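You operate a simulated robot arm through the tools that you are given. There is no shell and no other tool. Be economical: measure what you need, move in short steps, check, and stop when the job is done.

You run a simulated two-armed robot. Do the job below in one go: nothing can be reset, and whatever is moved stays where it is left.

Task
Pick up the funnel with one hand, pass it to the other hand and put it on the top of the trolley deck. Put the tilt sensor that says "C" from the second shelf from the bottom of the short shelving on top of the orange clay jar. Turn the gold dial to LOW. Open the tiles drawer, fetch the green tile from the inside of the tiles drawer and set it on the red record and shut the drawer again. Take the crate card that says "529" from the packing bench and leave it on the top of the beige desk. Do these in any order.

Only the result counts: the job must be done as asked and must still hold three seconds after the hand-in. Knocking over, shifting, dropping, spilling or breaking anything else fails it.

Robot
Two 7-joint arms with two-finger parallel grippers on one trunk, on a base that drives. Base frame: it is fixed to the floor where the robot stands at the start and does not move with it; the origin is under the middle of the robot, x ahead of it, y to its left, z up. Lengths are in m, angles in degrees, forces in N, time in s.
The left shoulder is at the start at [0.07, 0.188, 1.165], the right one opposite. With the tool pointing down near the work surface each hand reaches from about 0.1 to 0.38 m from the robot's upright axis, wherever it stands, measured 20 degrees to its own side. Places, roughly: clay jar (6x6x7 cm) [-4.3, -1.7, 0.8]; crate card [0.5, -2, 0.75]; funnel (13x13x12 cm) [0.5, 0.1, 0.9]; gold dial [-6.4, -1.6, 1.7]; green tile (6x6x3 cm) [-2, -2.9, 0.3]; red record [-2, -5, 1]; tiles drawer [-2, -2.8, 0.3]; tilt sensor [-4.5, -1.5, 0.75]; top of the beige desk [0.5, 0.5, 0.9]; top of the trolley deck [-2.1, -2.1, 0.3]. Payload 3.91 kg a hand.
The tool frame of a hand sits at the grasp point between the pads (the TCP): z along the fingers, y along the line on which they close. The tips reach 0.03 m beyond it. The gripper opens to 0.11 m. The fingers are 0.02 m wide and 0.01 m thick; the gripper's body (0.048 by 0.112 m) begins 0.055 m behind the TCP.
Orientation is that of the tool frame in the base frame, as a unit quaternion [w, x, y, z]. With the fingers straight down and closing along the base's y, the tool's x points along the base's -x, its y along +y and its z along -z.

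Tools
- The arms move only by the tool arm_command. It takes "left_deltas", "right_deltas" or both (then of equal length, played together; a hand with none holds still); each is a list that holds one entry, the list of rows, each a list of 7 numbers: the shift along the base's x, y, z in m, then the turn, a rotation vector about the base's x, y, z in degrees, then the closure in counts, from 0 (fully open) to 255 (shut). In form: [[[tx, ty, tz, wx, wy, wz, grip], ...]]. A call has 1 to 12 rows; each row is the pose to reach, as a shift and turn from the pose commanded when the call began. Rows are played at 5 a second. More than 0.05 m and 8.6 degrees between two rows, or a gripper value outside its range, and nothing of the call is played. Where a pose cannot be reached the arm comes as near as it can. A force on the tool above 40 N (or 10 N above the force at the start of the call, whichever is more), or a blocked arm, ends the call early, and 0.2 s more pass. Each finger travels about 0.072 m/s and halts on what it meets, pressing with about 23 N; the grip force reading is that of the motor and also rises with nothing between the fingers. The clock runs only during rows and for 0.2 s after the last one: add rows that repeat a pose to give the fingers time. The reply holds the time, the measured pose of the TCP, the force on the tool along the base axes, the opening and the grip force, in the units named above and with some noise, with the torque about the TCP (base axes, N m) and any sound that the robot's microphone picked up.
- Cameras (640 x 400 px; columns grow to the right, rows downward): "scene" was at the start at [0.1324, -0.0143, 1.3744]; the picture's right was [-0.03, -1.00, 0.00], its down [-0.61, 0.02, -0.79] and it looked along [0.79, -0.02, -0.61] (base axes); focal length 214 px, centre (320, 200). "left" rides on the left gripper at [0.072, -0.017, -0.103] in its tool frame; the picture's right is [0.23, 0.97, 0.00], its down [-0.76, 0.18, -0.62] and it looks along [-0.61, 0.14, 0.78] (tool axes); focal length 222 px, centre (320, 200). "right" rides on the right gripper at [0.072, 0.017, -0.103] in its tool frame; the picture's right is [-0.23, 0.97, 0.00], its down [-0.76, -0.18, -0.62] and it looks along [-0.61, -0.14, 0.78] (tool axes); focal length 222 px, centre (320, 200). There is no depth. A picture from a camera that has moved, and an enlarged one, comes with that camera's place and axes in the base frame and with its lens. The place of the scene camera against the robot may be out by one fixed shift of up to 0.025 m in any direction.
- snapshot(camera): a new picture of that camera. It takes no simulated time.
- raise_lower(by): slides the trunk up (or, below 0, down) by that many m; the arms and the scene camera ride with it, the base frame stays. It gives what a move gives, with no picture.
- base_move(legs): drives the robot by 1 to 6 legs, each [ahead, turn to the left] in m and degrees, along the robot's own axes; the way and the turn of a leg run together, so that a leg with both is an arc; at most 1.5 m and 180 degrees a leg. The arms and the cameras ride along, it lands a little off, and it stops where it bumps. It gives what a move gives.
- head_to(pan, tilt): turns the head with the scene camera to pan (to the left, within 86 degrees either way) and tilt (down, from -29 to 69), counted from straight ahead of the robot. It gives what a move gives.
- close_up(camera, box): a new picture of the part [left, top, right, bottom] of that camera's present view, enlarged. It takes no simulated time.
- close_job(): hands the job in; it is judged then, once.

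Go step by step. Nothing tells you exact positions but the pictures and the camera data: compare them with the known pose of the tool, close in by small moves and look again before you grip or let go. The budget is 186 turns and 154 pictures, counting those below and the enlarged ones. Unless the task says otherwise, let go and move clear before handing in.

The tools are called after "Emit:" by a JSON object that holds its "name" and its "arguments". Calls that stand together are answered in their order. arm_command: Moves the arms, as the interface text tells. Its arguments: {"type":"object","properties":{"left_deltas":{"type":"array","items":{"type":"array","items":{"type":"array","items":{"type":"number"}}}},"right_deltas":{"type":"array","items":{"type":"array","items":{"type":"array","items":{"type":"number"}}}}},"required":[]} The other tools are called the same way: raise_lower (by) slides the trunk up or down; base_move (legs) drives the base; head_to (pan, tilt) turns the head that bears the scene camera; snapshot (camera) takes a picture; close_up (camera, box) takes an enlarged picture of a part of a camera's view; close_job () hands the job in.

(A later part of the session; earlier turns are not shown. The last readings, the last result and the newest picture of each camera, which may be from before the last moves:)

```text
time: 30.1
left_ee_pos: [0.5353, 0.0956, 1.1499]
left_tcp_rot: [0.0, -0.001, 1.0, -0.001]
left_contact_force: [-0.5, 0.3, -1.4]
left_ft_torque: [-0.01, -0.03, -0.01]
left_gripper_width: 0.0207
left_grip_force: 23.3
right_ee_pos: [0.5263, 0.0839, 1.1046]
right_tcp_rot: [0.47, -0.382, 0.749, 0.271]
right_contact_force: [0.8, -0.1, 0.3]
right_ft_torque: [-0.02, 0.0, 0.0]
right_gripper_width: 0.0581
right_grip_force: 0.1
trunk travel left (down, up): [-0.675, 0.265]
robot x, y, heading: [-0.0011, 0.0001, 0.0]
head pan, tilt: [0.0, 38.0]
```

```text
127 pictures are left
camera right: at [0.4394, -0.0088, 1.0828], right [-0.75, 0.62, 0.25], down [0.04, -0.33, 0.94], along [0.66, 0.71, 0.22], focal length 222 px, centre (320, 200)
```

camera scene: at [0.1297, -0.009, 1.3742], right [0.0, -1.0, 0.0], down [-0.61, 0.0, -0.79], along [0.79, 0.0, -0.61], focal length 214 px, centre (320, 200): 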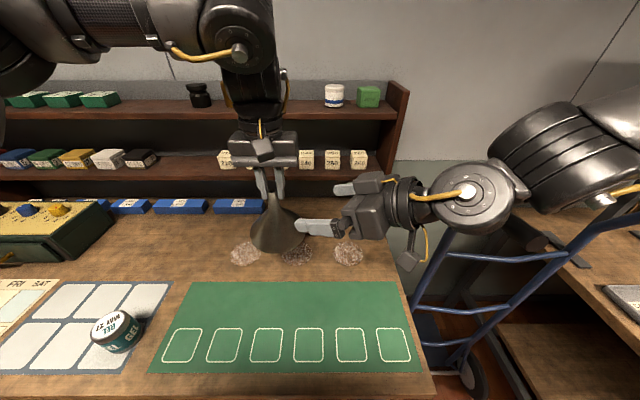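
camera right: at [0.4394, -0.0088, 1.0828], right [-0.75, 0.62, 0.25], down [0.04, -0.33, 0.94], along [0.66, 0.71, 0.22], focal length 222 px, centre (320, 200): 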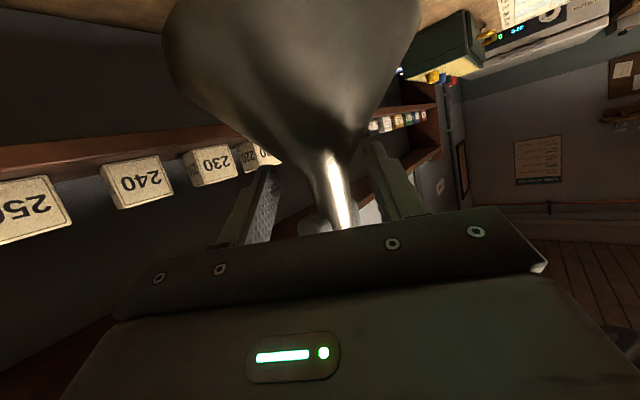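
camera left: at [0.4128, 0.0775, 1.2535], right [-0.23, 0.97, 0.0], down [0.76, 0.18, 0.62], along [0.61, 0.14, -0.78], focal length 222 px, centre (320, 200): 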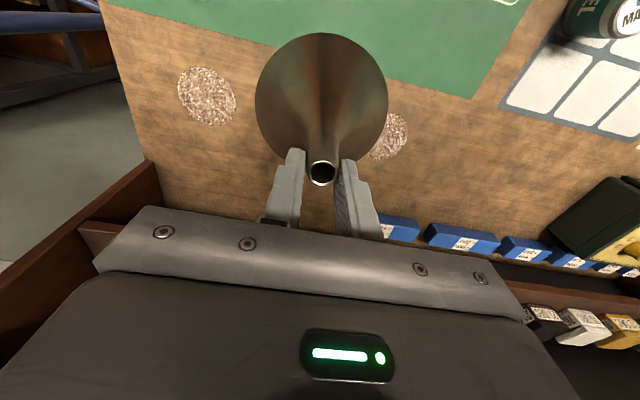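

Free of contact and centred. I close the right hand fully.

Emit:
{"name": "arm_command", "arguments": {"right_deltas": [[[0, 0, 0, 0, 0, 0, 255], [0, 0, 0, 0, 0, 0, 255], [0, 0, 0, 0, 0, 0, 255], [0, 0, 0, 0, 0, 0, 255]]]}}

Emit:
{"name": "snapshot", "arguments": {"camera": "right"}}

Emit:
{"name": "close_up", "arguments": {"camera": "scene", "box": [200, 120, 440, 280]}}

```text
time: 31.1
left_ee_pos: [0.5341, 0.0942, 1.1504]
left_tcp_rot: [-0.001, 0.0, 1.0, 0.0]
left_contact_force: [1.6, -19.4, -10.2]
left_ft_torque: [-0.66, -0.09, 0.15]
left_gripper_width: 0.0202
left_grip_force: 22.5
right_ee_pos: [0.5254, 0.0853, 1.1073]
right_tcp_rot: [0.469, -0.384, 0.747, 0.274]
right_contact_force: [-2.7, 19.4, 9.3]
right_ft_torque: [-0.1, -0.1, 0.08]
right_gripper_width: 0.0267
right_grip_force: 23.1
trunk travel left (down, up): [-0.675, 0.265]
robot x, y, heading: [-0.0001, -0.0013, 0.3]
head pan, tilt: [0.0, 38.0]
```

```text
126 pictures are left
camera right: at [0.4391, -0.0081, 1.084], right [-0.75, 0.61, 0.25], down [0.04, -0.34, 0.94], along [0.66, 0.71, 0.23], focal length 222 px, centre (320, 200)
```

right: 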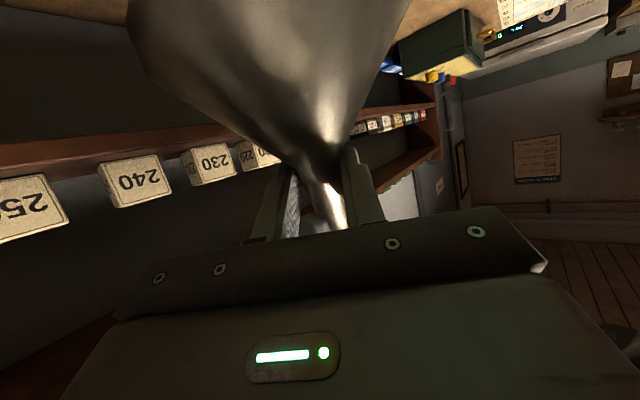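

```text
2.50 times, centred on (320, 200) of scene
camera zoom: at [0.1319, -0.0116, 1.3743], right [0.0, -1.0, 0.0], down [-0.62, 0.0, -0.79], along [0.79, 0.0, -0.62], focal length 536 px, centre (320, 200)
```

zoom: 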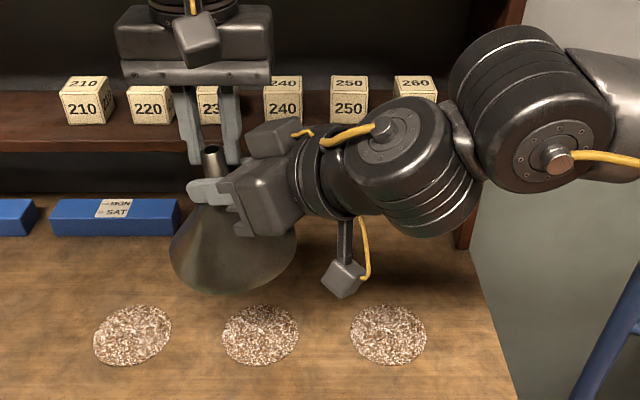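

Both hands hold it. I open the left hand and lift it clear.

Emit:
{"name": "arm_command", "arguments": {"left_deltas": [[[0, 0, 0, 0, 0, 0, 150], [0, 0, 0, 0, 0, 0, 100], [0, 0, 0, 0, 0, 0, 60], [0, 0, 0.03, 0, 0, 0, 60], [0, 0, 0.07, 0, 0, 0, 60], [0, 0.03, 0.1, 0, 0, 0, 60], [0, 0.07, 0.1, 0, 0, 0, 60], [0, 0.11, 0.1, 0, 0, 0, 60]]]}}

Emit:
{"name": "snapshot", "arguments": {"camera": "right"}}

Emit:
{"name": "snapshot", "arguments": {"camera": "scene"}}

```text
time: 32.9
left_ee_pos: [0.5314, 0.2063, 1.2521]
left_tcp_rot: [0.002, -0.001, 1.0, 0.0]
left_contact_force: [-0.4, -0.3, -0.1]
left_ft_torque: [-0.02, 0.01, 0.0]
left_gripper_width: 0.0844
left_grip_force: 0.0
right_ee_pos: [0.5247, 0.0854, 1.106]
right_tcp_rot: [0.47, -0.383, 0.747, 0.272]
right_contact_force: [0.3, -0.3, -1.1]
right_ft_torque: [-0.02, -0.03, 0.02]
right_gripper_width: 0.0241
right_grip_force: 23.0
trunk travel left (down, up): [-0.675, 0.265]
robot x, y, heading: [0.0046, -0.0023, 0.2]
head pan, tilt: [0.0, 38.0]
```

```text
124 pictures are left
camera right: at [0.4392, -0.0078, 1.0836], right [-0.75, 0.62, 0.25], down [0.04, -0.33, 0.94], along [0.66, 0.71, 0.22], focal length 222 px, centre (320, 200)
```

right: 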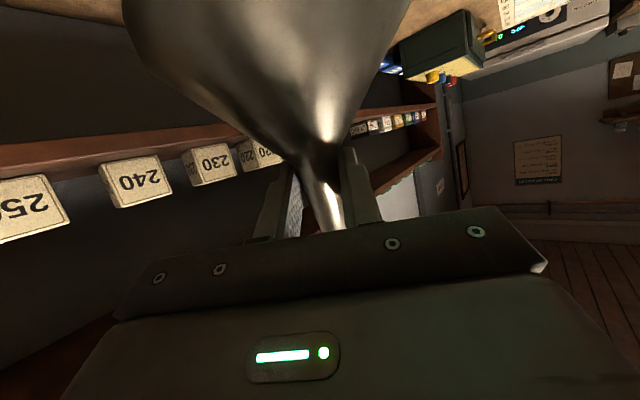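

```text
123 pictures are left
camera scene: at [0.1314, -0.0104, 1.3743], right [0.0, -1.0, 0.0], down [-0.62, 0.0, -0.79], along [0.79, 0.0, -0.62], focal length 214 px, centre (320, 200)
```

scene: 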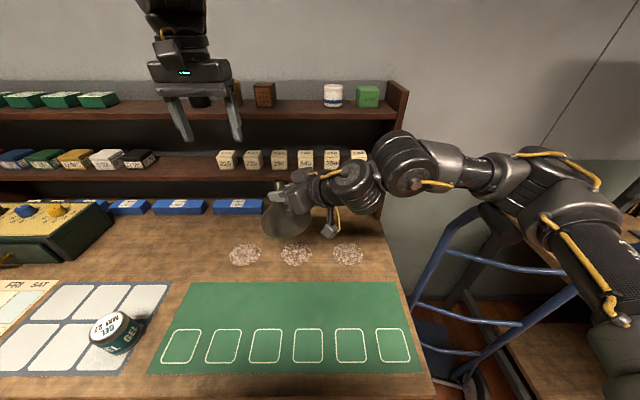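

Handover done. I raise the trunk for clearance, back away from the desk and turn to look around.

Emit:
{"name": "raise_lower", "arguments": {"by": 0.12}}

Emit:
{"name": "base_move", "arguments": {"legs": [[-0.45, 0]]}}

Emit:
{"name": "head_to", "arguments": {"pan": -86, "tilt": 25}}

Emit:
{"name": "snapshot", "arguments": {"camera": "scene"}}

```text
time: 34.4
left_ee_pos: [0.5324, 0.2059, 1.3715]
left_tcp_rot: [0.001, -0.001, 1.0, 0.0]
left_contact_force: [0.1, -0.5, 0.0]
left_ft_torque: [0.02, 0.03, -0.02]
left_gripper_width: 0.0844
left_grip_force: 0.0
right_ee_pos: [0.5265, 0.0845, 1.2251]
right_tcp_rot: [0.469, -0.383, 0.748, 0.272]
right_contact_force: [1.0, 0.0, -1.6]
right_ft_torque: [-0.02, 0.0, 0.03]
right_gripper_width: 0.0245
right_grip_force: 22.7
trunk travel left (down, up): [-0.795, 0.145]
robot x, y, heading: [0.001, 0.0006, 0.1]
head pan, tilt: [0.0, 38.0]
```

```text
time: 37.2
left_ee_pos: [0.0856, 0.2024, 1.371]
left_tcp_rot: [0.001, 0.004, 1.0, 0.0]
left_contact_force: [-0.5, -0.1, -0.3]
left_ft_torque: [0.01, 0.03, 0.0]
left_gripper_width: 0.0843
left_grip_force: 0.1
right_ee_pos: [0.0766, 0.0794, 1.2249]
right_tcp_rot: [0.47, -0.38, 0.749, 0.271]
right_contact_force: [0.2, -0.1, -1.6]
right_ft_torque: [-0.01, -0.03, 0.02]
right_gripper_width: 0.0245
right_grip_force: 23.0
trunk travel left (down, up): [-0.795, 0.145]
robot x, y, heading: [-0.451, -0.0018, -0.4]
head pan, tilt: [0.0, 38.0]
```

```text
time: 38.8
left_ee_pos: [0.0835, 0.2012, 1.3711]
left_tcp_rot: [0.0, 0.003, 1.0, 0.0]
left_contact_force: [0.2, 0.1, -0.8]
left_ft_torque: [-0.03, 0.0, -0.01]
left_gripper_width: 0.0843
left_grip_force: 0.0
right_ee_pos: [0.0754, 0.0794, 1.2259]
right_tcp_rot: [0.471, -0.378, 0.75, 0.269]
right_contact_force: [-0.4, 0.3, -1.1]
right_ft_torque: [0.0, -0.01, 0.01]
right_gripper_width: 0.0243
right_grip_force: 23.2
trunk travel left (down, up): [-0.795, 0.145]
robot x, y, heading: [-0.4557, 0.0025, -0.2]
head pan, tilt: [-85.9, 25.0]
```

```text
122 pictures are left
camera scene: at [-0.3986, -0.1034, 1.5146], right [-1.0, -0.06, 0.0], down [-0.03, 0.42, -0.91], along [0.06, -0.9, -0.42], focal length 214 px, centre (320, 200)
```

scene: 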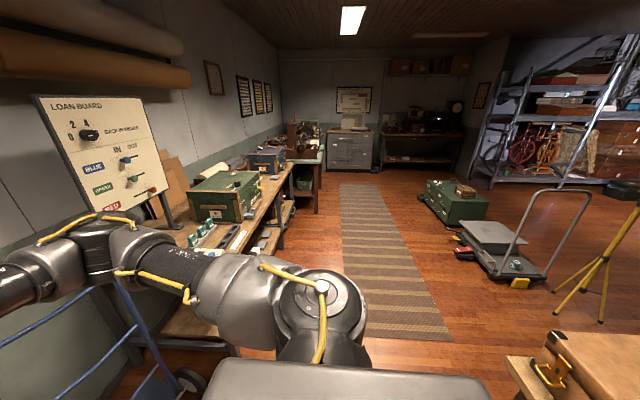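

I can see the trolley and the green chest beyond. I zoom in on them.

Emit:
{"name": "close_up", "arguments": {"camera": "scene", "box": [400, 160, 640, 310]}}

Emit:
{"name": "close_up", "arguments": {"camera": "scene", "box": [160, 120, 340, 260]}}

```text
2.67 times, centred on (520, 235) of scene
camera zoom: at [-0.3986, -0.1034, 1.5146], right [-1.0, -0.06, 0.0], down [-0.03, 0.42, -0.91], along [0.06, -0.9, -0.42], focal length 572 px, centre (-213, 107)
```

zoom: 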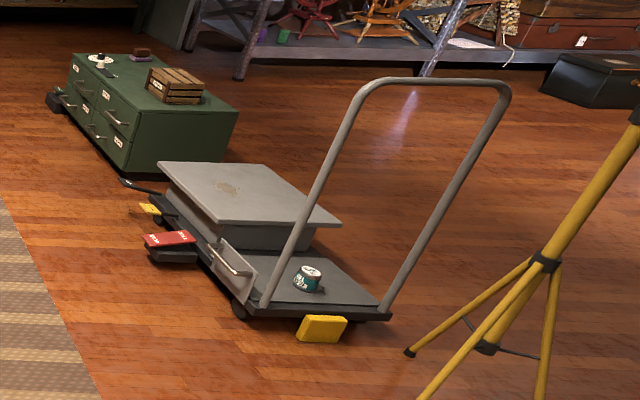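

```text
2.86 times, centred on (250, 190) of scene
camera zoom: at [-0.3986, -0.1034, 1.5146], right [-1.0, -0.06, 0.0], down [-0.03, 0.42, -0.91], along [0.06, -0.9, -0.42], focal length 613 px, centre (520, 229)
```

zoom: 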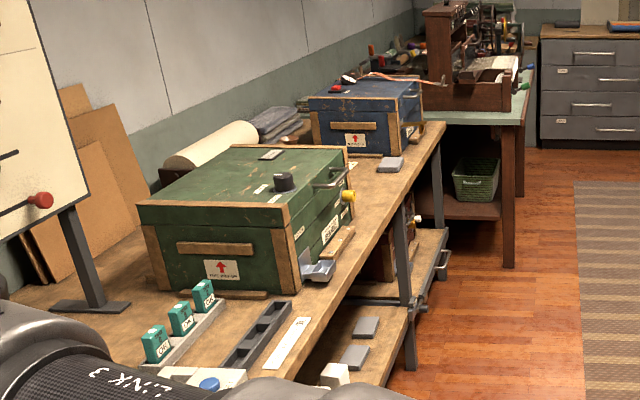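

The trolley has a tinted grey box with a lid and a lower platform. I drive down beside the rug and look again from near.

Emit:
{"name": "base_move", "arguments": {"legs": [[0, -94], [0.98, 0], [0.97, 0]]}}

Emit:
{"name": "head_to", "arguments": {"pan": -70, "tilt": 35}}

Emit:
{"name": "snapshot", "arguments": {"camera": "scene"}}

```text
time: 52.5
left_ee_pos: [-0.4103, -2.4874, 1.3719]
left_tcp_rot: [0.001, 0.726, 0.687, 0.0]
left_contact_force: [-0.2, -0.7, 0.4]
left_ft_torque: [0.01, 0.02, -0.04]
left_gripper_width: 0.0843
left_grip_force: 0.0
right_ee_pos: [-0.5316, -2.474, 1.2264]
right_tcp_rot: [0.52, 0.28, 0.792, -0.155]
right_contact_force: [-0.7, -0.2, -1.0]
right_ft_torque: [0.01, 0.0, 0.03]
right_gripper_width: 0.0246
right_grip_force: 23.0
trunk travel left (down, up): [-0.795, 0.145]
robot x, y, heading: [-0.5863, -1.9426, -93.0]
head pan, tilt: [-85.9, 25.0]
```

```text
time: 53.3
left_ee_pos: [-0.4105, -2.489, 1.3715]
left_tcp_rot: [0.0, 0.726, 0.688, 0.0]
left_contact_force: [0.1, -1.1, 0.5]
left_ft_torque: [-0.02, -0.01, -0.02]
left_gripper_width: 0.0841
left_grip_force: 0.0
right_ee_pos: [-0.5311, -2.4746, 1.2256]
right_tcp_rot: [0.52, 0.282, 0.791, -0.155]
right_contact_force: [0.3, 0.6, -0.7]
right_ft_torque: [0.01, -0.04, 0.03]
right_gripper_width: 0.0244
right_grip_force: 23.3
trunk travel left (down, up): [-0.795, 0.145]
robot x, y, heading: [-0.5877, -1.9445, -93.0]
head pan, tilt: [-70.0, 35.0]
```

```text
119 pictures are left
camera scene: at [-0.6761, -2.0329, 1.4988], right [-0.29, 0.96, 0.0], down [0.55, 0.17, -0.82], along [-0.78, -0.24, -0.57], focal length 214 px, centre (320, 200)
```

scene: 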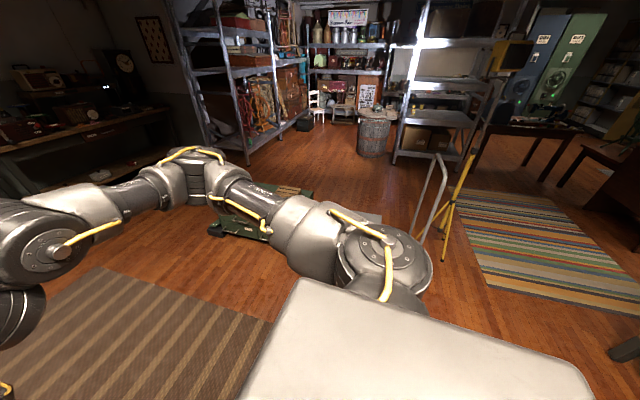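

I turn to face the trolley and look.

Emit:
{"name": "base_move", "arguments": {"legs": [[0, -87]]}}

Emit:
{"name": "head_to", "arguments": {"pan": 0, "tilt": 40}}

Emit:
{"name": "snapshot", "arguments": {"camera": "scene"}}

```text
time: 57.4
left_ee_pos: [-1.1209, -2.1452, 1.3721]
left_tcp_rot: [0.0, 1.0, -0.005, 0.0]
left_contact_force: [0.7, 0.1, 0.4]
left_ft_torque: [0.0, 0.01, -0.02]
left_gripper_width: 0.084
left_grip_force: 0.2
right_ee_pos: [-1.1118, -2.0243, 1.2258]
right_tcp_rot: [0.269, 0.75, 0.379, -0.471]
right_contact_force: [-0.8, -0.4, -1.6]
right_ft_torque: [-0.02, -0.04, 0.01]
right_gripper_width: 0.0242
right_grip_force: 23.0
trunk travel left (down, up): [-0.795, 0.145]
robot x, y, heading: [-0.5835, -1.9443, 179.7]
head pan, tilt: [-70.0, 35.0]
```

```text
time: 58.8
left_ee_pos: [-1.1194, -2.1437, 1.3723]
left_tcp_rot: [0.0, 1.0, -0.004, 0.0]
left_contact_force: [-0.7, 0.4, 0.0]
left_ft_torque: [-0.02, 0.02, -0.03]
left_gripper_width: 0.084
left_grip_force: 0.0
right_ee_pos: [-1.111, -2.0239, 1.2259]
right_tcp_rot: [0.269, 0.75, 0.38, -0.47]
right_contact_force: [-0.4, -1.0, -1.2]
right_ft_torque: [-0.02, 0.02, 0.01]
right_gripper_width: 0.0243
right_grip_force: 23.3
trunk travel left (down, up): [-0.795, 0.145]
robot x, y, heading: [-0.5863, -1.9456, 179.6]
head pan, tilt: [0.0, 40.0]
```

```text
118 pictures are left
camera scene: at [-0.7246, -1.9555, 1.4912], right [0.01, 1.0, 0.0], down [0.64, -0.01, -0.77], along [-0.77, 0.01, -0.64], focal length 214 px, centre (320, 200)
```

scene: 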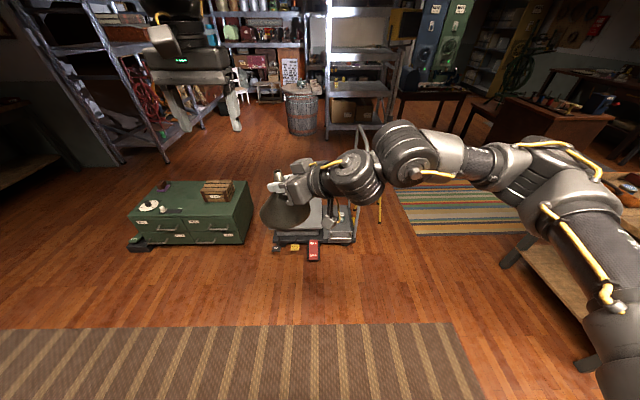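

My arms hide the trolley; I drive closer and use the left hand's camera from above.

Emit:
{"name": "base_move", "arguments": {"legs": [[0.55, 0]]}}

Emit:
{"name": "snapshot", "arguments": {"camera": "left"}}

Emit:
{"name": "head_to", "arguments": {"pan": 0, "tilt": 60}}

Emit:
{"name": "snapshot", "arguments": {"camera": "scene"}}

```text
time: 62.0
left_ee_pos: [-1.6648, -2.1342, 1.3729]
left_tcp_rot: [0.001, 1.0, -0.007, -0.001]
left_contact_force: [0.4, 0.2, 0.4]
left_ft_torque: [0.02, 0.03, 0.0]
left_gripper_width: 0.0841
left_grip_force: 0.1
right_ee_pos: [-1.6558, -2.0127, 1.2267]
right_tcp_rot: [0.267, 0.752, 0.375, -0.472]
right_contact_force: [0.7, 0.1, -0.9]
right_ft_torque: [0.02, -0.01, -0.04]
right_gripper_width: 0.0243
right_grip_force: 23.1
trunk travel left (down, up): [-0.795, 0.145]
robot x, y, heading: [-1.1308, -1.9439, 179.2]
head pan, tilt: [0.0, 40.0]
```

```text
117 pictures are left
camera left: at [-1.5915, -2.1184, 1.475], right [0.21, -0.98, 0.0], down [-0.76, -0.17, 0.62], along [-0.61, -0.13, -0.78], focal length 222 px, centre (320, 200)
```

left: 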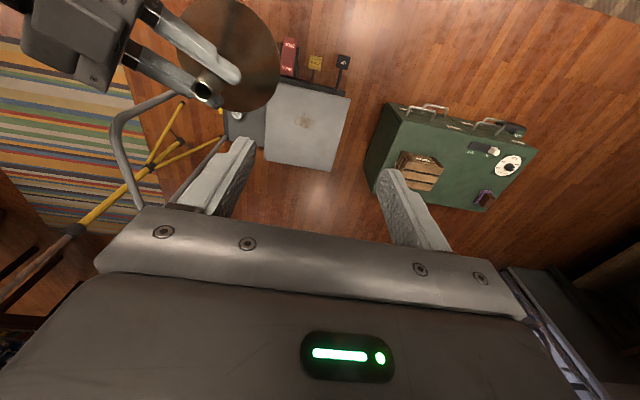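

```text
time: 62.8
left_ee_pos: [-1.6669, -2.1348, 1.372]
left_tcp_rot: [0.0, 1.0, -0.008, -0.001]
left_contact_force: [-0.7, -0.5, 0.3]
left_ft_torque: [0.0, -0.03, 0.02]
left_gripper_width: 0.0842
left_grip_force: 0.0
right_ee_pos: [-1.6565, -2.0125, 1.2257]
right_tcp_rot: [0.268, 0.751, 0.376, -0.471]
right_contact_force: [0.2, -0.9, -0.6]
right_ft_torque: [0.0, 0.0, 0.0]
right_gripper_width: 0.0244
right_grip_force: 23.0
trunk travel left (down, up): [-0.795, 0.145]
robot x, y, heading: [-1.1295, -1.9384, 178.9]
head pan, tilt: [0.0, 60.0]
```

```text
116 pictures are left
camera scene: at [-1.2509, -1.9487, 1.4645], right [0.02, 1.0, 0.0], down [0.87, -0.01, -0.5], along [-0.5, 0.01, -0.87], focal length 214 px, centre (320, 200)
```

scene: 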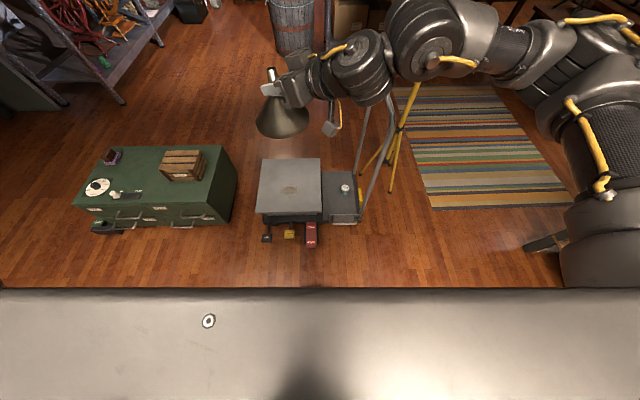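

The lidded grey plate is centred near (-2.03, -2.13). I zoom in to identify it.

Emit:
{"name": "close_up", "arguments": {"camera": "scene", "box": [240, 140, 380, 250]}}

Emit:
{"name": "close_up", "arguments": {"camera": "scene", "box": [60, 130, 250, 250]}}

```text
3.64 times, centred on (310, 195) of scene
camera zoom: at [-1.2509, -1.9487, 1.4645], right [0.02, 1.0, 0.0], down [0.87, -0.01, -0.5], along [-0.5, 0.01, -0.87], focal length 780 px, centre (356, 218)
```

zoom: 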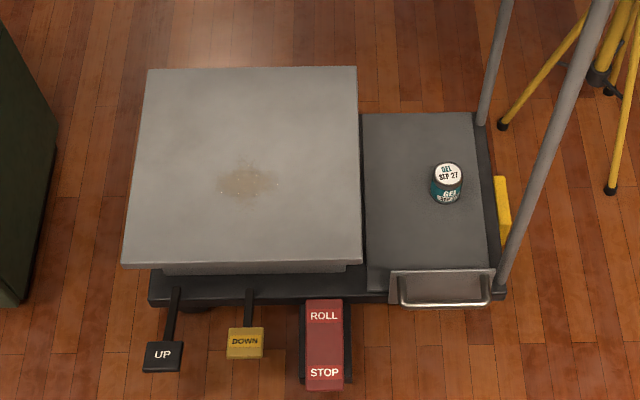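

```text
3.33 times, centred on (155, 190) of scene
camera zoom: at [-1.2509, -1.9487, 1.4645], right [0.02, 1.0, 0.0], down [0.87, -0.01, -0.5], along [-0.5, 0.01, -0.87], focal length 715 px, centre (870, 233)
```

zoom: 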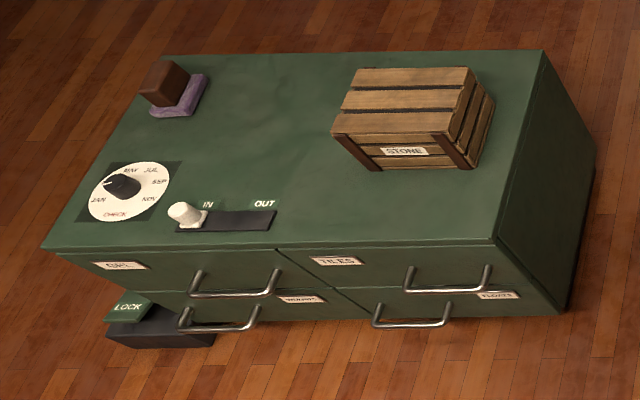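

This is a lift trolley; the raised plate is the deck. My right forearm would foul its handle post, so I turn the held funnel to point more forward and lift the left hand out of the way.

Emit:
{"name": "arm_command", "arguments": {"right_deltas": [[[0, 0.02, 0, 0, 0, -8, 255], [0, 0.04, 0, 0, 0, -16, 255], [0, 0.06, 0, 0, 0, -24, 255], [0, 0.08, 0, 0, 0, -32, 255], [0, 0.1, 0, 0, 0, -40, 255], [0, 0.1, 0, 0, 0, -40, 255]]], "left_deltas": [[[0, -0.03, 0.0, 0, 0, 0, 60], [0.02, -0.06, 0.02, 0, 0, 0, 60], [0.04, -0.09, 0.04, 0, 0, 0, 60], [0.06, -0.12, 0.06, 0, 0, 0, 60], [0.08, -0.12, 0.08, 0, 0, 0, 60], [0.08, -0.12, 0.08, 0, 0, 0, 60]]]}}

Emit:
{"name": "snapshot", "arguments": {"camera": "scene"}}

```text
time: 64.2
left_ee_pos: [-1.5772, -2.2397, 1.4273]
left_tcp_rot: [-0.001, 1.0, -0.009, -0.002]
left_contact_force: [-0.2, -0.3, 0.4]
left_ft_torque: [-0.02, 0.0, 0.01]
left_gripper_width: 0.0842
left_grip_force: 0.1
left hand out of reach, approached as far as the arm can: row 4, 5, 6
right_ee_pos: [-1.728, -1.9002, 1.2216]
right_tcp_rot: [0.091, 0.835, 0.097, -0.535]
right_contact_force: [0.1, 0.0, -1.2]
right_ft_torque: [0.0, -0.01, -0.03]
right_gripper_width: 0.0245
right_grip_force: 23.1
right hand out of reach, approached as far as the arm can: row 4, 5, 6
trunk travel left (down, up): [-0.795, 0.145]
robot x, y, heading: [-1.1289, -1.9421, 178.9]
head pan, tilt: [0.0, 60.0]
```

```text
113 pictures are left
camera scene: at [-1.2498, -1.9482, 1.4646], right [0.02, 1.0, 0.0], down [0.87, -0.01, -0.5], along [-0.5, 0.01, -0.87], focal length 214 px, centre (320, 200)
```

scene: 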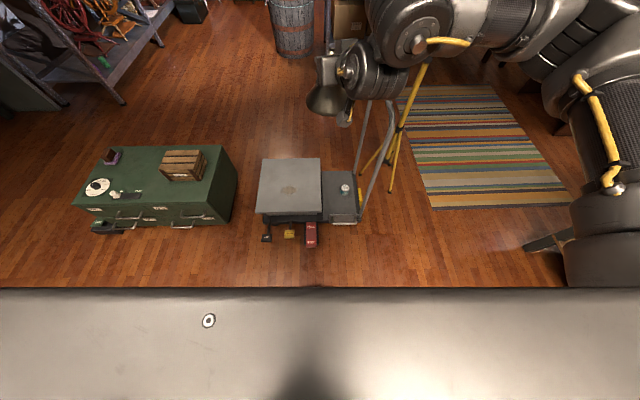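

I extend the arm forward so that the forearm straightens, and check the posture.

Emit:
{"name": "arm_command", "arguments": {"right_deltas": [[[-0.04, 0, 0, 0, 0, 0, 255], [-0.08, 0, 0, 0, 0, 0, 255], [-0.12, 0, 0, 0, 0, 0, 255], [-0.16, 0, 0, 0, 0, 0, 255], [-0.16, 0, 0, 0, 0, 0, 255]]]}}

Emit:
{"name": "head_to", "arguments": {"pan": -20, "tilt": 45}}

Emit:
{"name": "snapshot", "arguments": {"camera": "scene"}}

```text
time: 65.4
left_ee_pos: [-1.5767, -2.2401, 1.4267]
left_tcp_rot: [0.0, 1.0, -0.008, -0.002]
left_contact_force: [-0.3, 0.8, -0.2]
left_ft_torque: [-0.02, 0.0, -0.02]
left_gripper_width: 0.0842
left_grip_force: 0.2
right_ee_pos: [-1.8885, -1.8982, 1.2186]
right_tcp_rot: [0.091, 0.835, 0.096, -0.535]
right_contact_force: [0.6, -0.7, -1.5]
right_ft_torque: [-0.01, 0.0, -0.02]
right_gripper_width: 0.0244
right_grip_force: 22.8
trunk travel left (down, up): [-0.795, 0.145]
robot x, y, heading: [-1.1287, -1.9356, 179.2]
head pan, tilt: [0.0, 60.0]
```

```text
time: 66.2
left_ee_pos: [-1.578, -2.2398, 1.4264]
left_tcp_rot: [0.0, 1.0, -0.007, -0.001]
left_contact_force: [0.5, 0.8, 0.1]
left_ft_torque: [0.0, 0.01, -0.04]
left_gripper_width: 0.0845
left_grip_force: 0.1
right_ee_pos: [-1.8886, -1.8999, 1.2191]
right_tcp_rot: [0.091, 0.835, 0.097, -0.534]
right_contact_force: [0.0, -0.2, 0.1]
right_ft_torque: [0.0, 0.01, -0.01]
right_gripper_width: 0.024
right_grip_force: 23.1
trunk travel left (down, up): [-0.795, 0.145]
robot x, y, heading: [-1.1267, -1.9352, 179.2]
head pan, tilt: [-20.0, 45.0]
```

```text
112 pictures are left
camera scene: at [-1.2595, -1.9211, 1.484], right [0.36, 0.93, 0.0], down [0.66, -0.25, -0.71], along [-0.66, 0.25, -0.71], focal length 214 px, centre (320, 200)
```

scene: 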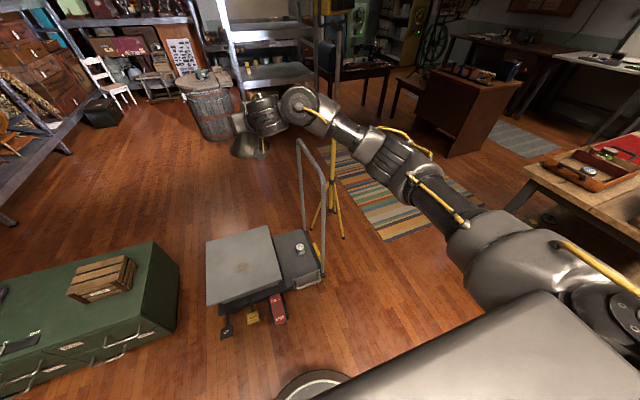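

Posture is good. I turn left ~14°, advance 0.15 m and lower the trunk above the deck.

Emit:
{"name": "base_move", "arguments": {"legs": [[0, 14], [0.15, 0]]}}

Emit:
{"name": "raise_lower", "arguments": {"by": -0.7}}

Emit:
{"name": "head_to", "arguments": {"pan": 0, "tilt": 25}}

Emit:
{"name": "snapshot", "arguments": {"camera": "scene"}}

Emit:
{"name": "snapshot", "arguments": {"camera": "right"}}

```text
time: 68.5
left_ee_pos: [-1.6366, -2.3747, 1.4273]
left_tcp_rot: [0.0, 0.993, 0.115, -0.002]
left_contact_force: [-0.2, 0.4, -0.1]
left_ft_torque: [0.0, -0.02, 0.0]
left_gripper_width: 0.0843
left_grip_force: 0.0
right_ee_pos: [-2.0207, -2.1203, 1.2207]
right_tcp_rot: [0.155, 0.816, 0.198, -0.52]
right_contact_force: [0.2, 0.4, -1.5]
right_ft_torque: [0.04, 0.01, 0.01]
right_gripper_width: 0.0241
right_grip_force: 22.7
trunk travel left (down, up): [-0.795, 0.145]
robot x, y, heading: [-1.2757, -1.9747, -166.6]
head pan, tilt: [-20.0, 45.0]
```

```text
refused: -0.7 is not a number from -0.4 to 0.4
```

```text
time: 69.3
left_ee_pos: [-1.6409, -2.3745, 1.4257]
left_tcp_rot: [0.001, 0.993, 0.114, -0.002]
left_contact_force: [-0.7, -0.3, 0.9]
left_ft_torque: [0.04, -0.02, -0.01]
left_gripper_width: 0.0839
left_grip_force: 0.1
right_ee_pos: [-2.024, -2.1198, 1.2178]
right_tcp_rot: [0.155, 0.817, 0.198, -0.519]
right_contact_force: [-0.4, -0.5, -0.6]
right_ft_torque: [-0.04, 0.02, 0.0]
right_gripper_width: 0.0241
right_grip_force: 22.6
trunk travel left (down, up): [-0.795, 0.145]
robot x, y, heading: [-1.2765, -1.9718, -166.7]
head pan, tilt: [0.0, 25.0]
```

```text
111 pictures are left
camera scene: at [-1.4216, -2.018, 1.5143], right [-0.23, 0.97, 0.0], down [0.41, 0.1, -0.91], along [-0.88, -0.21, -0.42], focal length 214 px, centre (320, 200)
```

scene: 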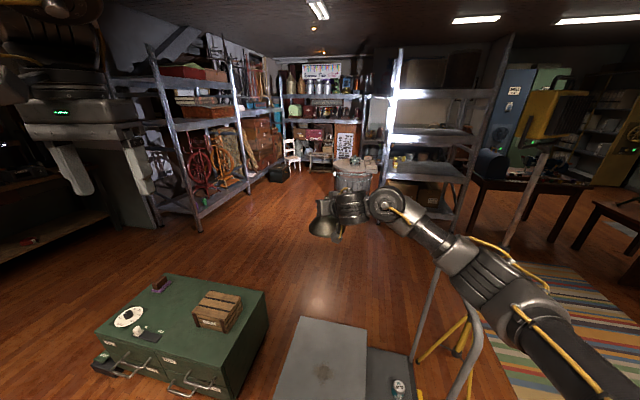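

```text
110 pictures are left
camera right: at [-1.9086, -2.0756, 1.1963], right [0.39, -0.89, 0.25], down [0.11, 0.32, 0.94], along [-0.92, -0.33, 0.22], focal length 222 px, centre (320, 200)
```

right: 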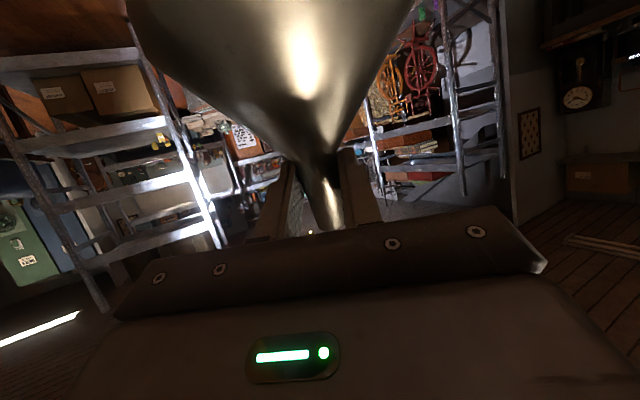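

I turn a little further left to keep the forearm off the handle post, then lower in stages.

Emit:
{"name": "base_move", "arguments": {"legs": [[0, 5.5]]}}

Emit:
{"name": "raise_lower", "arguments": {"by": -0.2}}

Emit:
{"name": "head_to", "arguments": {"pan": -25, "tilt": 40}}

Emit:
{"name": "snapshot", "arguments": {"camera": "scene"}}

```text
time: 70.2
left_ee_pos: [-1.6019, -2.4041, 1.4269]
left_tcp_rot: [0.002, 0.987, 0.161, -0.001]
left_contact_force: [-0.1, 0.7, 0.2]
left_ft_torque: [-0.02, -0.01, 0.01]
left_gripper_width: 0.0842
left_grip_force: 0.0
right_ee_pos: [-2.0087, -2.1879, 1.2185]
right_tcp_rot: [0.182, 0.806, 0.236, -0.511]
right_contact_force: [-0.2, -0.3, 0.2]
right_ft_torque: [-0.02, -0.03, 0.01]
right_gripper_width: 0.0244
right_grip_force: 22.9
trunk travel left (down, up): [-0.795, 0.145]
robot x, y, heading: [-1.2815, -1.9712, -161.4]
head pan, tilt: [0.0, 25.0]
```

```text
time: 72.4
left_ee_pos: [-1.5994, -2.4071, 1.2268]
left_tcp_rot: [0.001, 0.987, 0.161, -0.001]
left_contact_force: [-0.5, 0.1, 0.5]
left_ft_torque: [-0.03, 0.0, 0.01]
left_gripper_width: 0.0839
left_grip_force: 0.0
right_ee_pos: [-2.0056, -2.1905, 1.0193]
right_tcp_rot: [0.18, 0.806, 0.238, -0.511]
right_contact_force: [0.3, -0.2, -0.8]
right_ft_torque: [-0.01, 0.01, 0.0]
right_gripper_width: 0.0244
right_grip_force: 22.6
trunk travel left (down, up): [-0.595, 0.345]
robot x, y, heading: [-1.2738, -1.9712, -161.4]
head pan, tilt: [0.0, 25.0]
```

```text
time: 73.3
left_ee_pos: [-1.5995, -2.4072, 1.2268]
left_tcp_rot: [0.0, 0.987, 0.161, -0.002]
left_contact_force: [-1.4, -0.7, -0.3]
left_ft_torque: [0.03, -0.03, -0.04]
left_gripper_width: 0.0843
left_grip_force: 0.0
right_ee_pos: [-2.0063, -2.1907, 1.0187]
right_tcp_rot: [0.18, 0.806, 0.237, -0.512]
right_contact_force: [0.8, 0.3, -0.9]
right_ft_torque: [-0.03, 0.01, 0.0]
right_gripper_width: 0.0241
right_grip_force: 23.2
trunk travel left (down, up): [-0.595, 0.345]
robot x, y, heading: [-1.2795, -1.9688, -161.3]
head pan, tilt: [-25.0, 40.0]
```

```text
109 pictures are left
camera scene: at [-1.414, -1.9922, 1.2913], right [0.11, 0.99, 0.0], down [0.64, -0.07, -0.77], along [-0.76, 0.08, -0.64], focal length 214 px, centre (320, 200)
```

scene: 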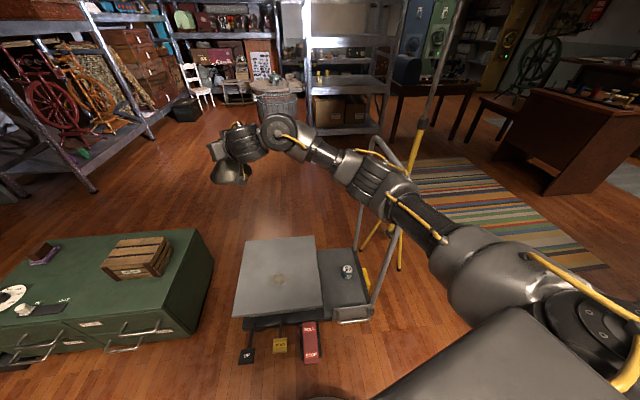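

To widen the gap between elbow and post I shift slightly back and left, then continue lowering.

Emit:
{"name": "base_move", "arguments": {"legs": [[-0.04, 2.5]]}}

Emit:
{"name": "raise_lower", "arguments": {"by": -0.25}}

Emit:
{"name": "snapshot", "arguments": {"camera": "scene"}}

```text
time: 74.1
left_ee_pos: [-1.5467, -2.408, 1.2258]
left_tcp_rot: [0.0, 0.983, 0.182, -0.001]
left_contact_force: [-0.6, -0.4, -0.1]
left_ft_torque: [0.0, 0.01, 0.02]
left_gripper_width: 0.0841
left_grip_force: 0.0
right_ee_pos: [-1.9602, -2.208, 1.0178]
right_tcp_rot: [0.191, 0.801, 0.254, -0.508]
right_contact_force: [0.2, -0.3, -1.1]
right_ft_torque: [0.0, -0.01, 0.01]
right_gripper_width: 0.0244
right_grip_force: 23.1
trunk travel left (down, up): [-0.595, 0.345]
robot x, y, heading: [-1.2409, -1.9572, -158.6]
head pan, tilt: [-25.0, 40.0]
```

```text
time: 76.7
left_ee_pos: [-1.5442, -2.4075, 0.9773]
left_tcp_rot: [0.0, 0.983, 0.181, -0.002]
left_contact_force: [0.8, -0.2, 0.0]
left_ft_torque: [0.02, 0.0, -0.02]
left_gripper_width: 0.0841
left_grip_force: 0.0
right_ee_pos: [-1.959, -2.2072, 0.7691]
right_tcp_rot: [0.19, 0.801, 0.253, -0.508]
right_contact_force: [-0.4, -0.3, -0.3]
right_ft_torque: [-0.01, 0.02, -0.03]
right_gripper_width: 0.0241
right_grip_force: 22.7
trunk travel left (down, up): [-0.345, 0.595]
robot x, y, heading: [-1.2416, -1.958, -159.0]
head pan, tilt: [-25.0, 40.0]
```

```text
108 pictures are left
camera scene: at [-1.3765, -1.9843, 1.0413], right [0.07, 1.0, 0.0], down [0.64, -0.04, -0.77], along [-0.76, 0.05, -0.64], focal length 214 px, centre (320, 200)
```

scene: 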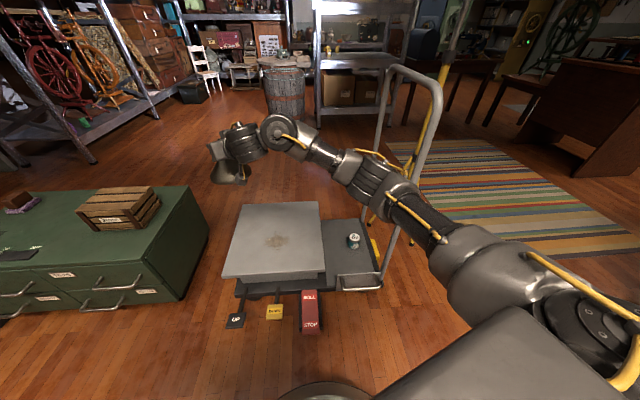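

Clear so far; lowering further.

Emit:
{"name": "raise_lower", "arguments": {"by": -0.22}}

Emit:
{"name": "head_to", "arguments": {"pan": -5, "tilt": 30}}

Emit:
{"name": "snapshot", "arguments": {"camera": "scene"}}

Emit:
{"name": "snapshot", "arguments": {"camera": "left"}}

```text
time: 79.0
left_ee_pos: [-1.5444, -2.4071, 0.7571]
left_tcp_rot: [0.0, 0.983, 0.182, -0.003]
left_contact_force: [-0.4, 0.1, -0.2]
left_ft_torque: [0.01, 0.02, 0.02]
left_gripper_width: 0.084
left_grip_force: 0.0
right_ee_pos: [-1.9603, -2.2071, 0.5486]
right_tcp_rot: [0.19, 0.801, 0.253, -0.508]
right_contact_force: [-0.3, -0.3, -1.8]
right_ft_torque: [0.02, -0.01, 0.0]
right_gripper_width: 0.0241
right_grip_force: 23.0
trunk travel left (down, up): [-0.125, 0.815]
robot x, y, heading: [-1.2385, -1.9595, -158.9]
head pan, tilt: [-25.0, 40.0]
```

```text
time: 79.9
left_ee_pos: [-1.5435, -2.4078, 0.7563]
left_tcp_rot: [0.0, 0.983, 0.182, -0.001]
left_contact_force: [-0.5, -0.7, -0.8]
left_ft_torque: [0.05, -0.01, 0.02]
left_gripper_width: 0.0843
left_grip_force: 0.1
right_ee_pos: [-1.9596, -2.2078, 0.5488]
right_tcp_rot: [0.189, 0.802, 0.253, -0.507]
right_contact_force: [-0.7, -0.4, -1.8]
right_ft_torque: [0.01, 0.01, 0.0]
right_gripper_width: 0.0243
right_grip_force: 22.9
trunk travel left (down, up): [-0.125, 0.815]
robot x, y, heading: [-1.2386, -1.9586, -158.8]
head pan, tilt: [-5.0, 30.0]
```

```text
107 pictures are left
camera scene: at [-1.3787, -2.0151, 0.8366], right [-0.28, 0.96, 0.0], down [0.48, 0.14, -0.87], along [-0.83, -0.24, -0.5], focal length 214 px, centre (320, 200)
```

scene: 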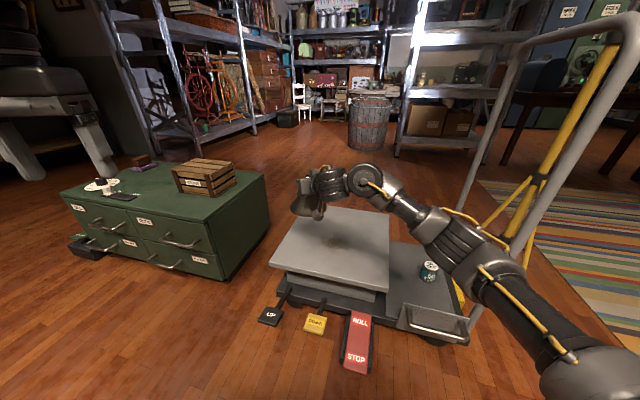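

```text
106 pictures are left
camera left: at [-1.4816, -2.3661, 0.8593], right [0.56, -0.83, 0.0], down [-0.65, -0.44, 0.63], along [-0.52, -0.35, -0.78], focal length 222 px, centre (320, 200)
```

left: 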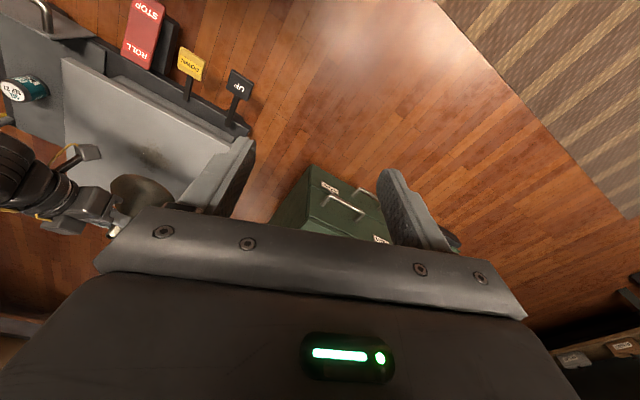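

The funnel hangs over the deck. I check its tilt and height closely.

Emit:
{"name": "close_up", "arguments": {"camera": "scene", "box": [260, 150, 400, 290]}}

```text
2.86 times, centred on (330, 220) of scene
camera zoom: at [-1.3787, -2.0151, 0.8366], right [-0.28, 0.96, 0.0], down [0.48, 0.14, -0.87], along [-0.83, -0.24, -0.5], focal length 613 px, centre (291, 143)
```

zoom: 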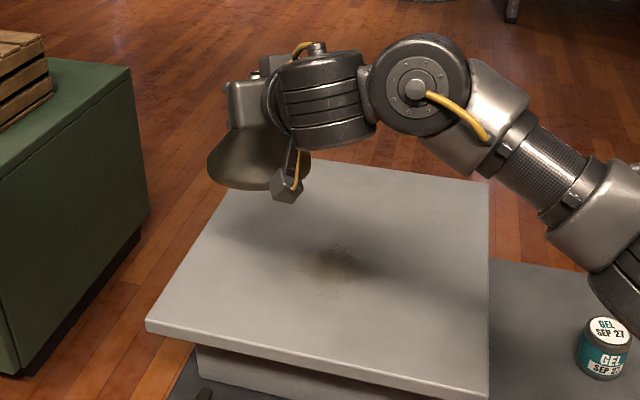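

I lower the trunk to its near-bottom, then ease down with the arm until contact.

Emit:
{"name": "raise_lower", "arguments": {"by": -0.115}}

Emit:
{"name": "arm_command", "arguments": {"right_deltas": [[[-0.01, 0.015, 0, 0, 0, 0, 255], [-0.02, 0.03, -0.01, 0, 0, 0, 255], [-0.02, 0.03, -0.02, 0, 0, 0, 255], [-0.02, 0.03, -0.02, 0, 0, 0, 255]]]}}

Emit:
{"name": "snapshot", "arguments": {"camera": "scene"}}

```text
time: 81.3
left_ee_pos: [-1.543, -2.4073, 0.6435]
left_tcp_rot: [0.001, 0.983, 0.182, -0.002]
left_contact_force: [-0.6, 0.3, 0.0]
left_ft_torque: [-0.01, -0.02, 0.0]
left_gripper_width: 0.0843
left_grip_force: 0.1
right_ee_pos: [-1.9591, -2.2075, 0.4332]
right_tcp_rot: [0.19, 0.801, 0.254, -0.508]
right_contact_force: [0.2, 0.0, -1.1]
right_ft_torque: [0.03, 0.01, 0.02]
right_gripper_width: 0.0243
right_grip_force: 23.1
trunk travel left (down, up): [-0.01, 0.93]
robot x, y, heading: [-1.2372, -1.9624, -159.0]
head pan, tilt: [-5.0, 30.0]
```

```text
time: 82.3
left_ee_pos: [-1.544, -2.4073, 0.6422]
left_tcp_rot: [0.0, 0.983, 0.182, -0.002]
left_contact_force: [0.2, -0.4, -0.2]
left_ft_torque: [-0.01, -0.01, -0.03]
left_gripper_width: 0.0841
left_grip_force: 0.1
right_ee_pos: [-1.9812, -2.1759, 0.4145]
right_tcp_rot: [0.189, 0.802, 0.253, -0.507]
right_contact_force: [-0.2, 0.3, -1.5]
right_ft_torque: [0.01, 0.05, 0.01]
right_gripper_width: 0.0242
right_grip_force: 22.8
trunk travel left (down, up): [-0.01, 0.93]
robot x, y, heading: [-1.2426, -1.9599, -158.8]
head pan, tilt: [-5.0, 30.0]
```

```text
104 pictures are left
camera scene: at [-1.3787, -2.0152, 0.7216], right [-0.28, 0.96, 0.0], down [0.48, 0.14, -0.87], along [-0.83, -0.24, -0.5], focal length 214 px, centre (320, 200)
```

scene: 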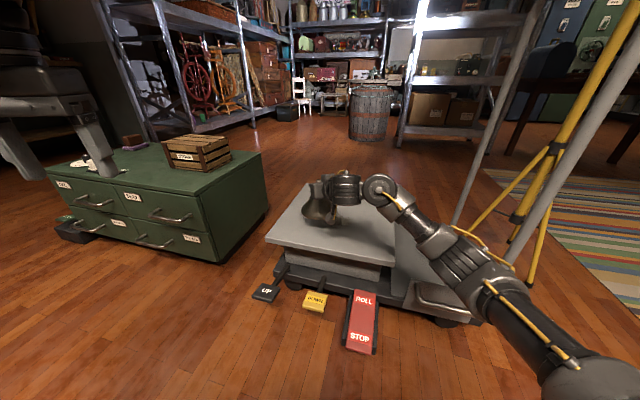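

Emit:
{"name": "arm_command", "arguments": {"right_deltas": [[[0, 0, -0.008, 0, 0, 0, 255], [0, 0, -0.016, 0, 0, 0, 255], [0, 0, -0.024, 0, 0, 0, 255], [0, 0, -0.024, 0, 0, 0, 255]]]}}

Emit:
{"name": "close_up", "arguments": {"camera": "scene", "box": [250, 150, 410, 290]}}

```text
time: 83.3
left_ee_pos: [-1.544, -2.4078, 0.6421]
left_tcp_rot: [0.0, 0.983, 0.183, -0.001]
left_contact_force: [-0.4, 0.6, 0.5]
left_ft_torque: [-0.03, 0.02, 0.02]
left_gripper_width: 0.0842
left_grip_force: 0.0
right_ee_pos: [-1.979, -2.1777, 0.3907]
right_tcp_rot: [0.19, 0.802, 0.254, -0.506]
right_contact_force: [-0.7, -0.3, -1.5]
right_ft_torque: [-0.01, 0.03, 0.02]
right_gripper_width: 0.024
right_grip_force: 22.8
trunk travel left (down, up): [-0.01, 0.93]
robot x, y, heading: [-1.2408, -1.9632, -159.0]
head pan, tilt: [-5.0, 30.0]
```

```text
2.86 times, centred on (330, 220) of scene
camera zoom: at [-1.3787, -2.0152, 0.7216], right [-0.28, 0.96, 0.0], down [0.48, 0.14, -0.87], along [-0.83, -0.24, -0.5], focal length 613 px, centre (291, 143)
```

zoom: 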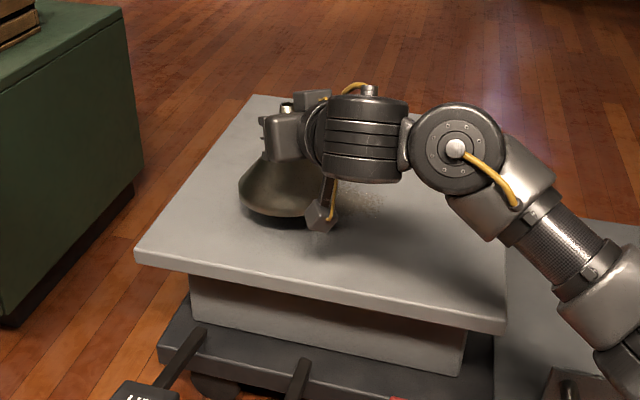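

Emit:
{"name": "arm_command", "arguments": {"right_deltas": [[[0, 0, -0.005, 0, 0, 0, 255], [0, 0, -0.01, 0, 0, 0, 255], [0, 0, -0.015, 0, 0, 0, 255], [0, 0, -0.015, 0, 0, 0, 255]]]}}

Emit:
{"name": "close_up", "arguments": {"camera": "scene", "box": [290, 170, 370, 240]}}

```text
time: 84.3
left_ee_pos: [-1.545, -2.4077, 0.6424]
left_tcp_rot: [0.0, 0.983, 0.182, -0.002]
left_contact_force: [-0.8, -0.2, -0.2]
left_ft_torque: [0.0, -0.02, -0.02]
left_gripper_width: 0.0842
left_grip_force: 0.1
right_ee_pos: [-1.9793, -2.1775, 0.3747]
right_tcp_rot: [0.19, 0.802, 0.254, -0.507]
right_contact_force: [0.6, 0.4, -1.4]
right_ft_torque: [0.0, 0.02, -0.01]
right_gripper_width: 0.024
right_grip_force: 22.9
trunk travel left (down, up): [-0.01, 0.93]
robot x, y, heading: [-1.2403, -1.9619, -158.9]
head pan, tilt: [-5.0, 30.0]
```

```text
5.71 times, centred on (330, 205) of scene
camera zoom: at [-1.3787, -2.0152, 0.7216], right [-0.28, 0.96, 0.0], down [0.48, 0.14, -0.87], along [-0.83, -0.24, -0.5], focal length 1226 px, centre (263, 171)
```

zoom: 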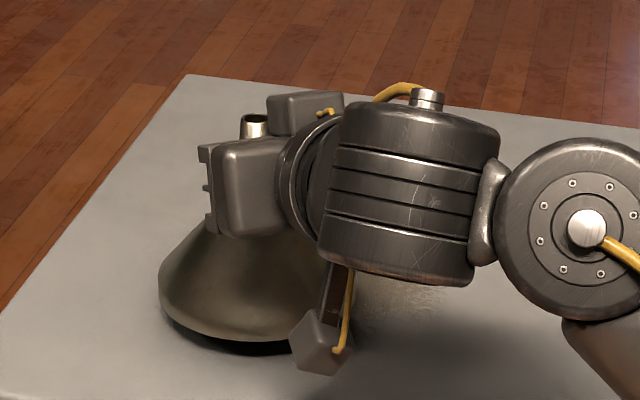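

Emit:
{"name": "arm_command", "arguments": {"right_deltas": [[[0, 0, -0.003, 0, 0, 0, 255], [0, 0, -0.006, 0, 0, 0, 255], [0, 0, -0.009, 0, 0, 0, 255], [0, 0, -0.009, 0, 0, 0, 255]]]}}

Emit:
{"name": "close_up", "arguments": {"camera": "scene", "box": [290, 170, 370, 240]}}

```text
time: 85.3
left_ee_pos: [-1.5433, -2.4082, 0.6408]
left_tcp_rot: [0.0, 0.983, 0.182, -0.001]
left_contact_force: [-0.1, -0.4, 0.7]
left_ft_torque: [0.0, -0.01, 0.01]
left_gripper_width: 0.0843
left_grip_force: 0.0
right_ee_pos: [-1.9803, -2.1773, 0.366]
right_tcp_rot: [0.191, 0.801, 0.254, -0.508]
right_contact_force: [0.3, -0.1, -1.6]
right_ft_torque: [-0.01, 0.0, -0.01]
right_gripper_width: 0.0244
right_grip_force: 22.8
trunk travel left (down, up): [-0.01, 0.93]
robot x, y, heading: [-1.2393, -1.9567, -159.1]
head pan, tilt: [-5.0, 30.0]
```

```text
5.71 times, centred on (330, 205) of scene
camera zoom: at [-1.3787, -2.0152, 0.7216], right [-0.28, 0.96, 0.0], down [0.48, 0.14, -0.87], along [-0.83, -0.24, -0.5], focal length 1226 px, centre (263, 171)
```

zoom: 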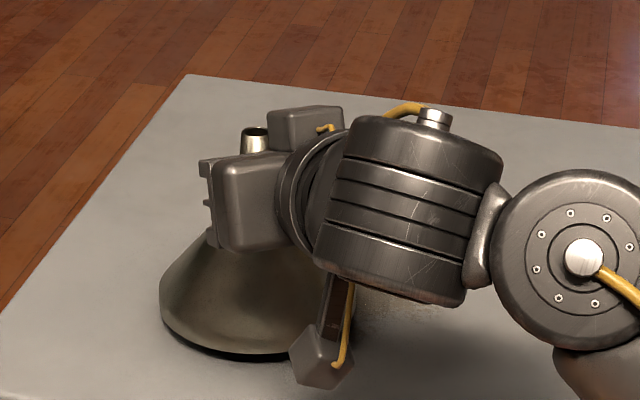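

Emit:
{"name": "arm_command", "arguments": {"right_deltas": [[[0, 0, -0.002, 0, 0, 0, 255], [0, 0, -0.004, 0, 0, 0, 255], [0, 0, -0.006, 0, 0, 0, 255], [0, 0, -0.006, 0, 0, 0, 255]]]}}

Emit:
{"name": "close_up", "arguments": {"camera": "scene", "box": [290, 170, 370, 240]}}

```text
time: 86.3
left_ee_pos: [-1.5433, -2.4075, 0.6427]
left_tcp_rot: [0.001, 0.983, 0.182, -0.003]
left_contact_force: [-0.1, -0.6, -0.2]
left_ft_torque: [-0.02, -0.02, 0.01]
left_gripper_width: 0.0843
left_grip_force: 0.0
right_ee_pos: [-1.9794, -2.1771, 0.363]
right_tcp_rot: [0.192, 0.8, 0.254, -0.509]
right_contact_force: [4.4, 1.0, 13.5]
right_ft_torque: [-0.37, 0.45, 0.04]
right_gripper_width: 0.0243
right_grip_force: 23.5
trunk travel left (down, up): [-0.01, 0.93]
robot x, y, heading: [-1.2405, -1.9615, -159.1]
head pan, tilt: [-5.0, 30.0]
```

```text
5.71 times, centred on (330, 205) of scene
camera zoom: at [-1.3772, -2.0147, 0.7221], right [-0.28, 0.96, 0.0], down [0.48, 0.14, -0.87], along [-0.83, -0.24, -0.5], focal length 1226 px, centre (263, 171)
```

zoom: 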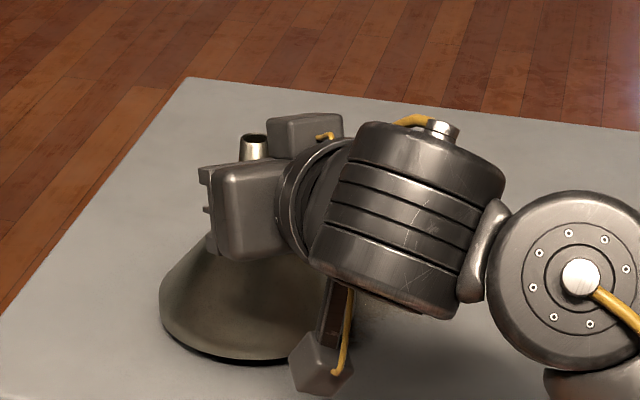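

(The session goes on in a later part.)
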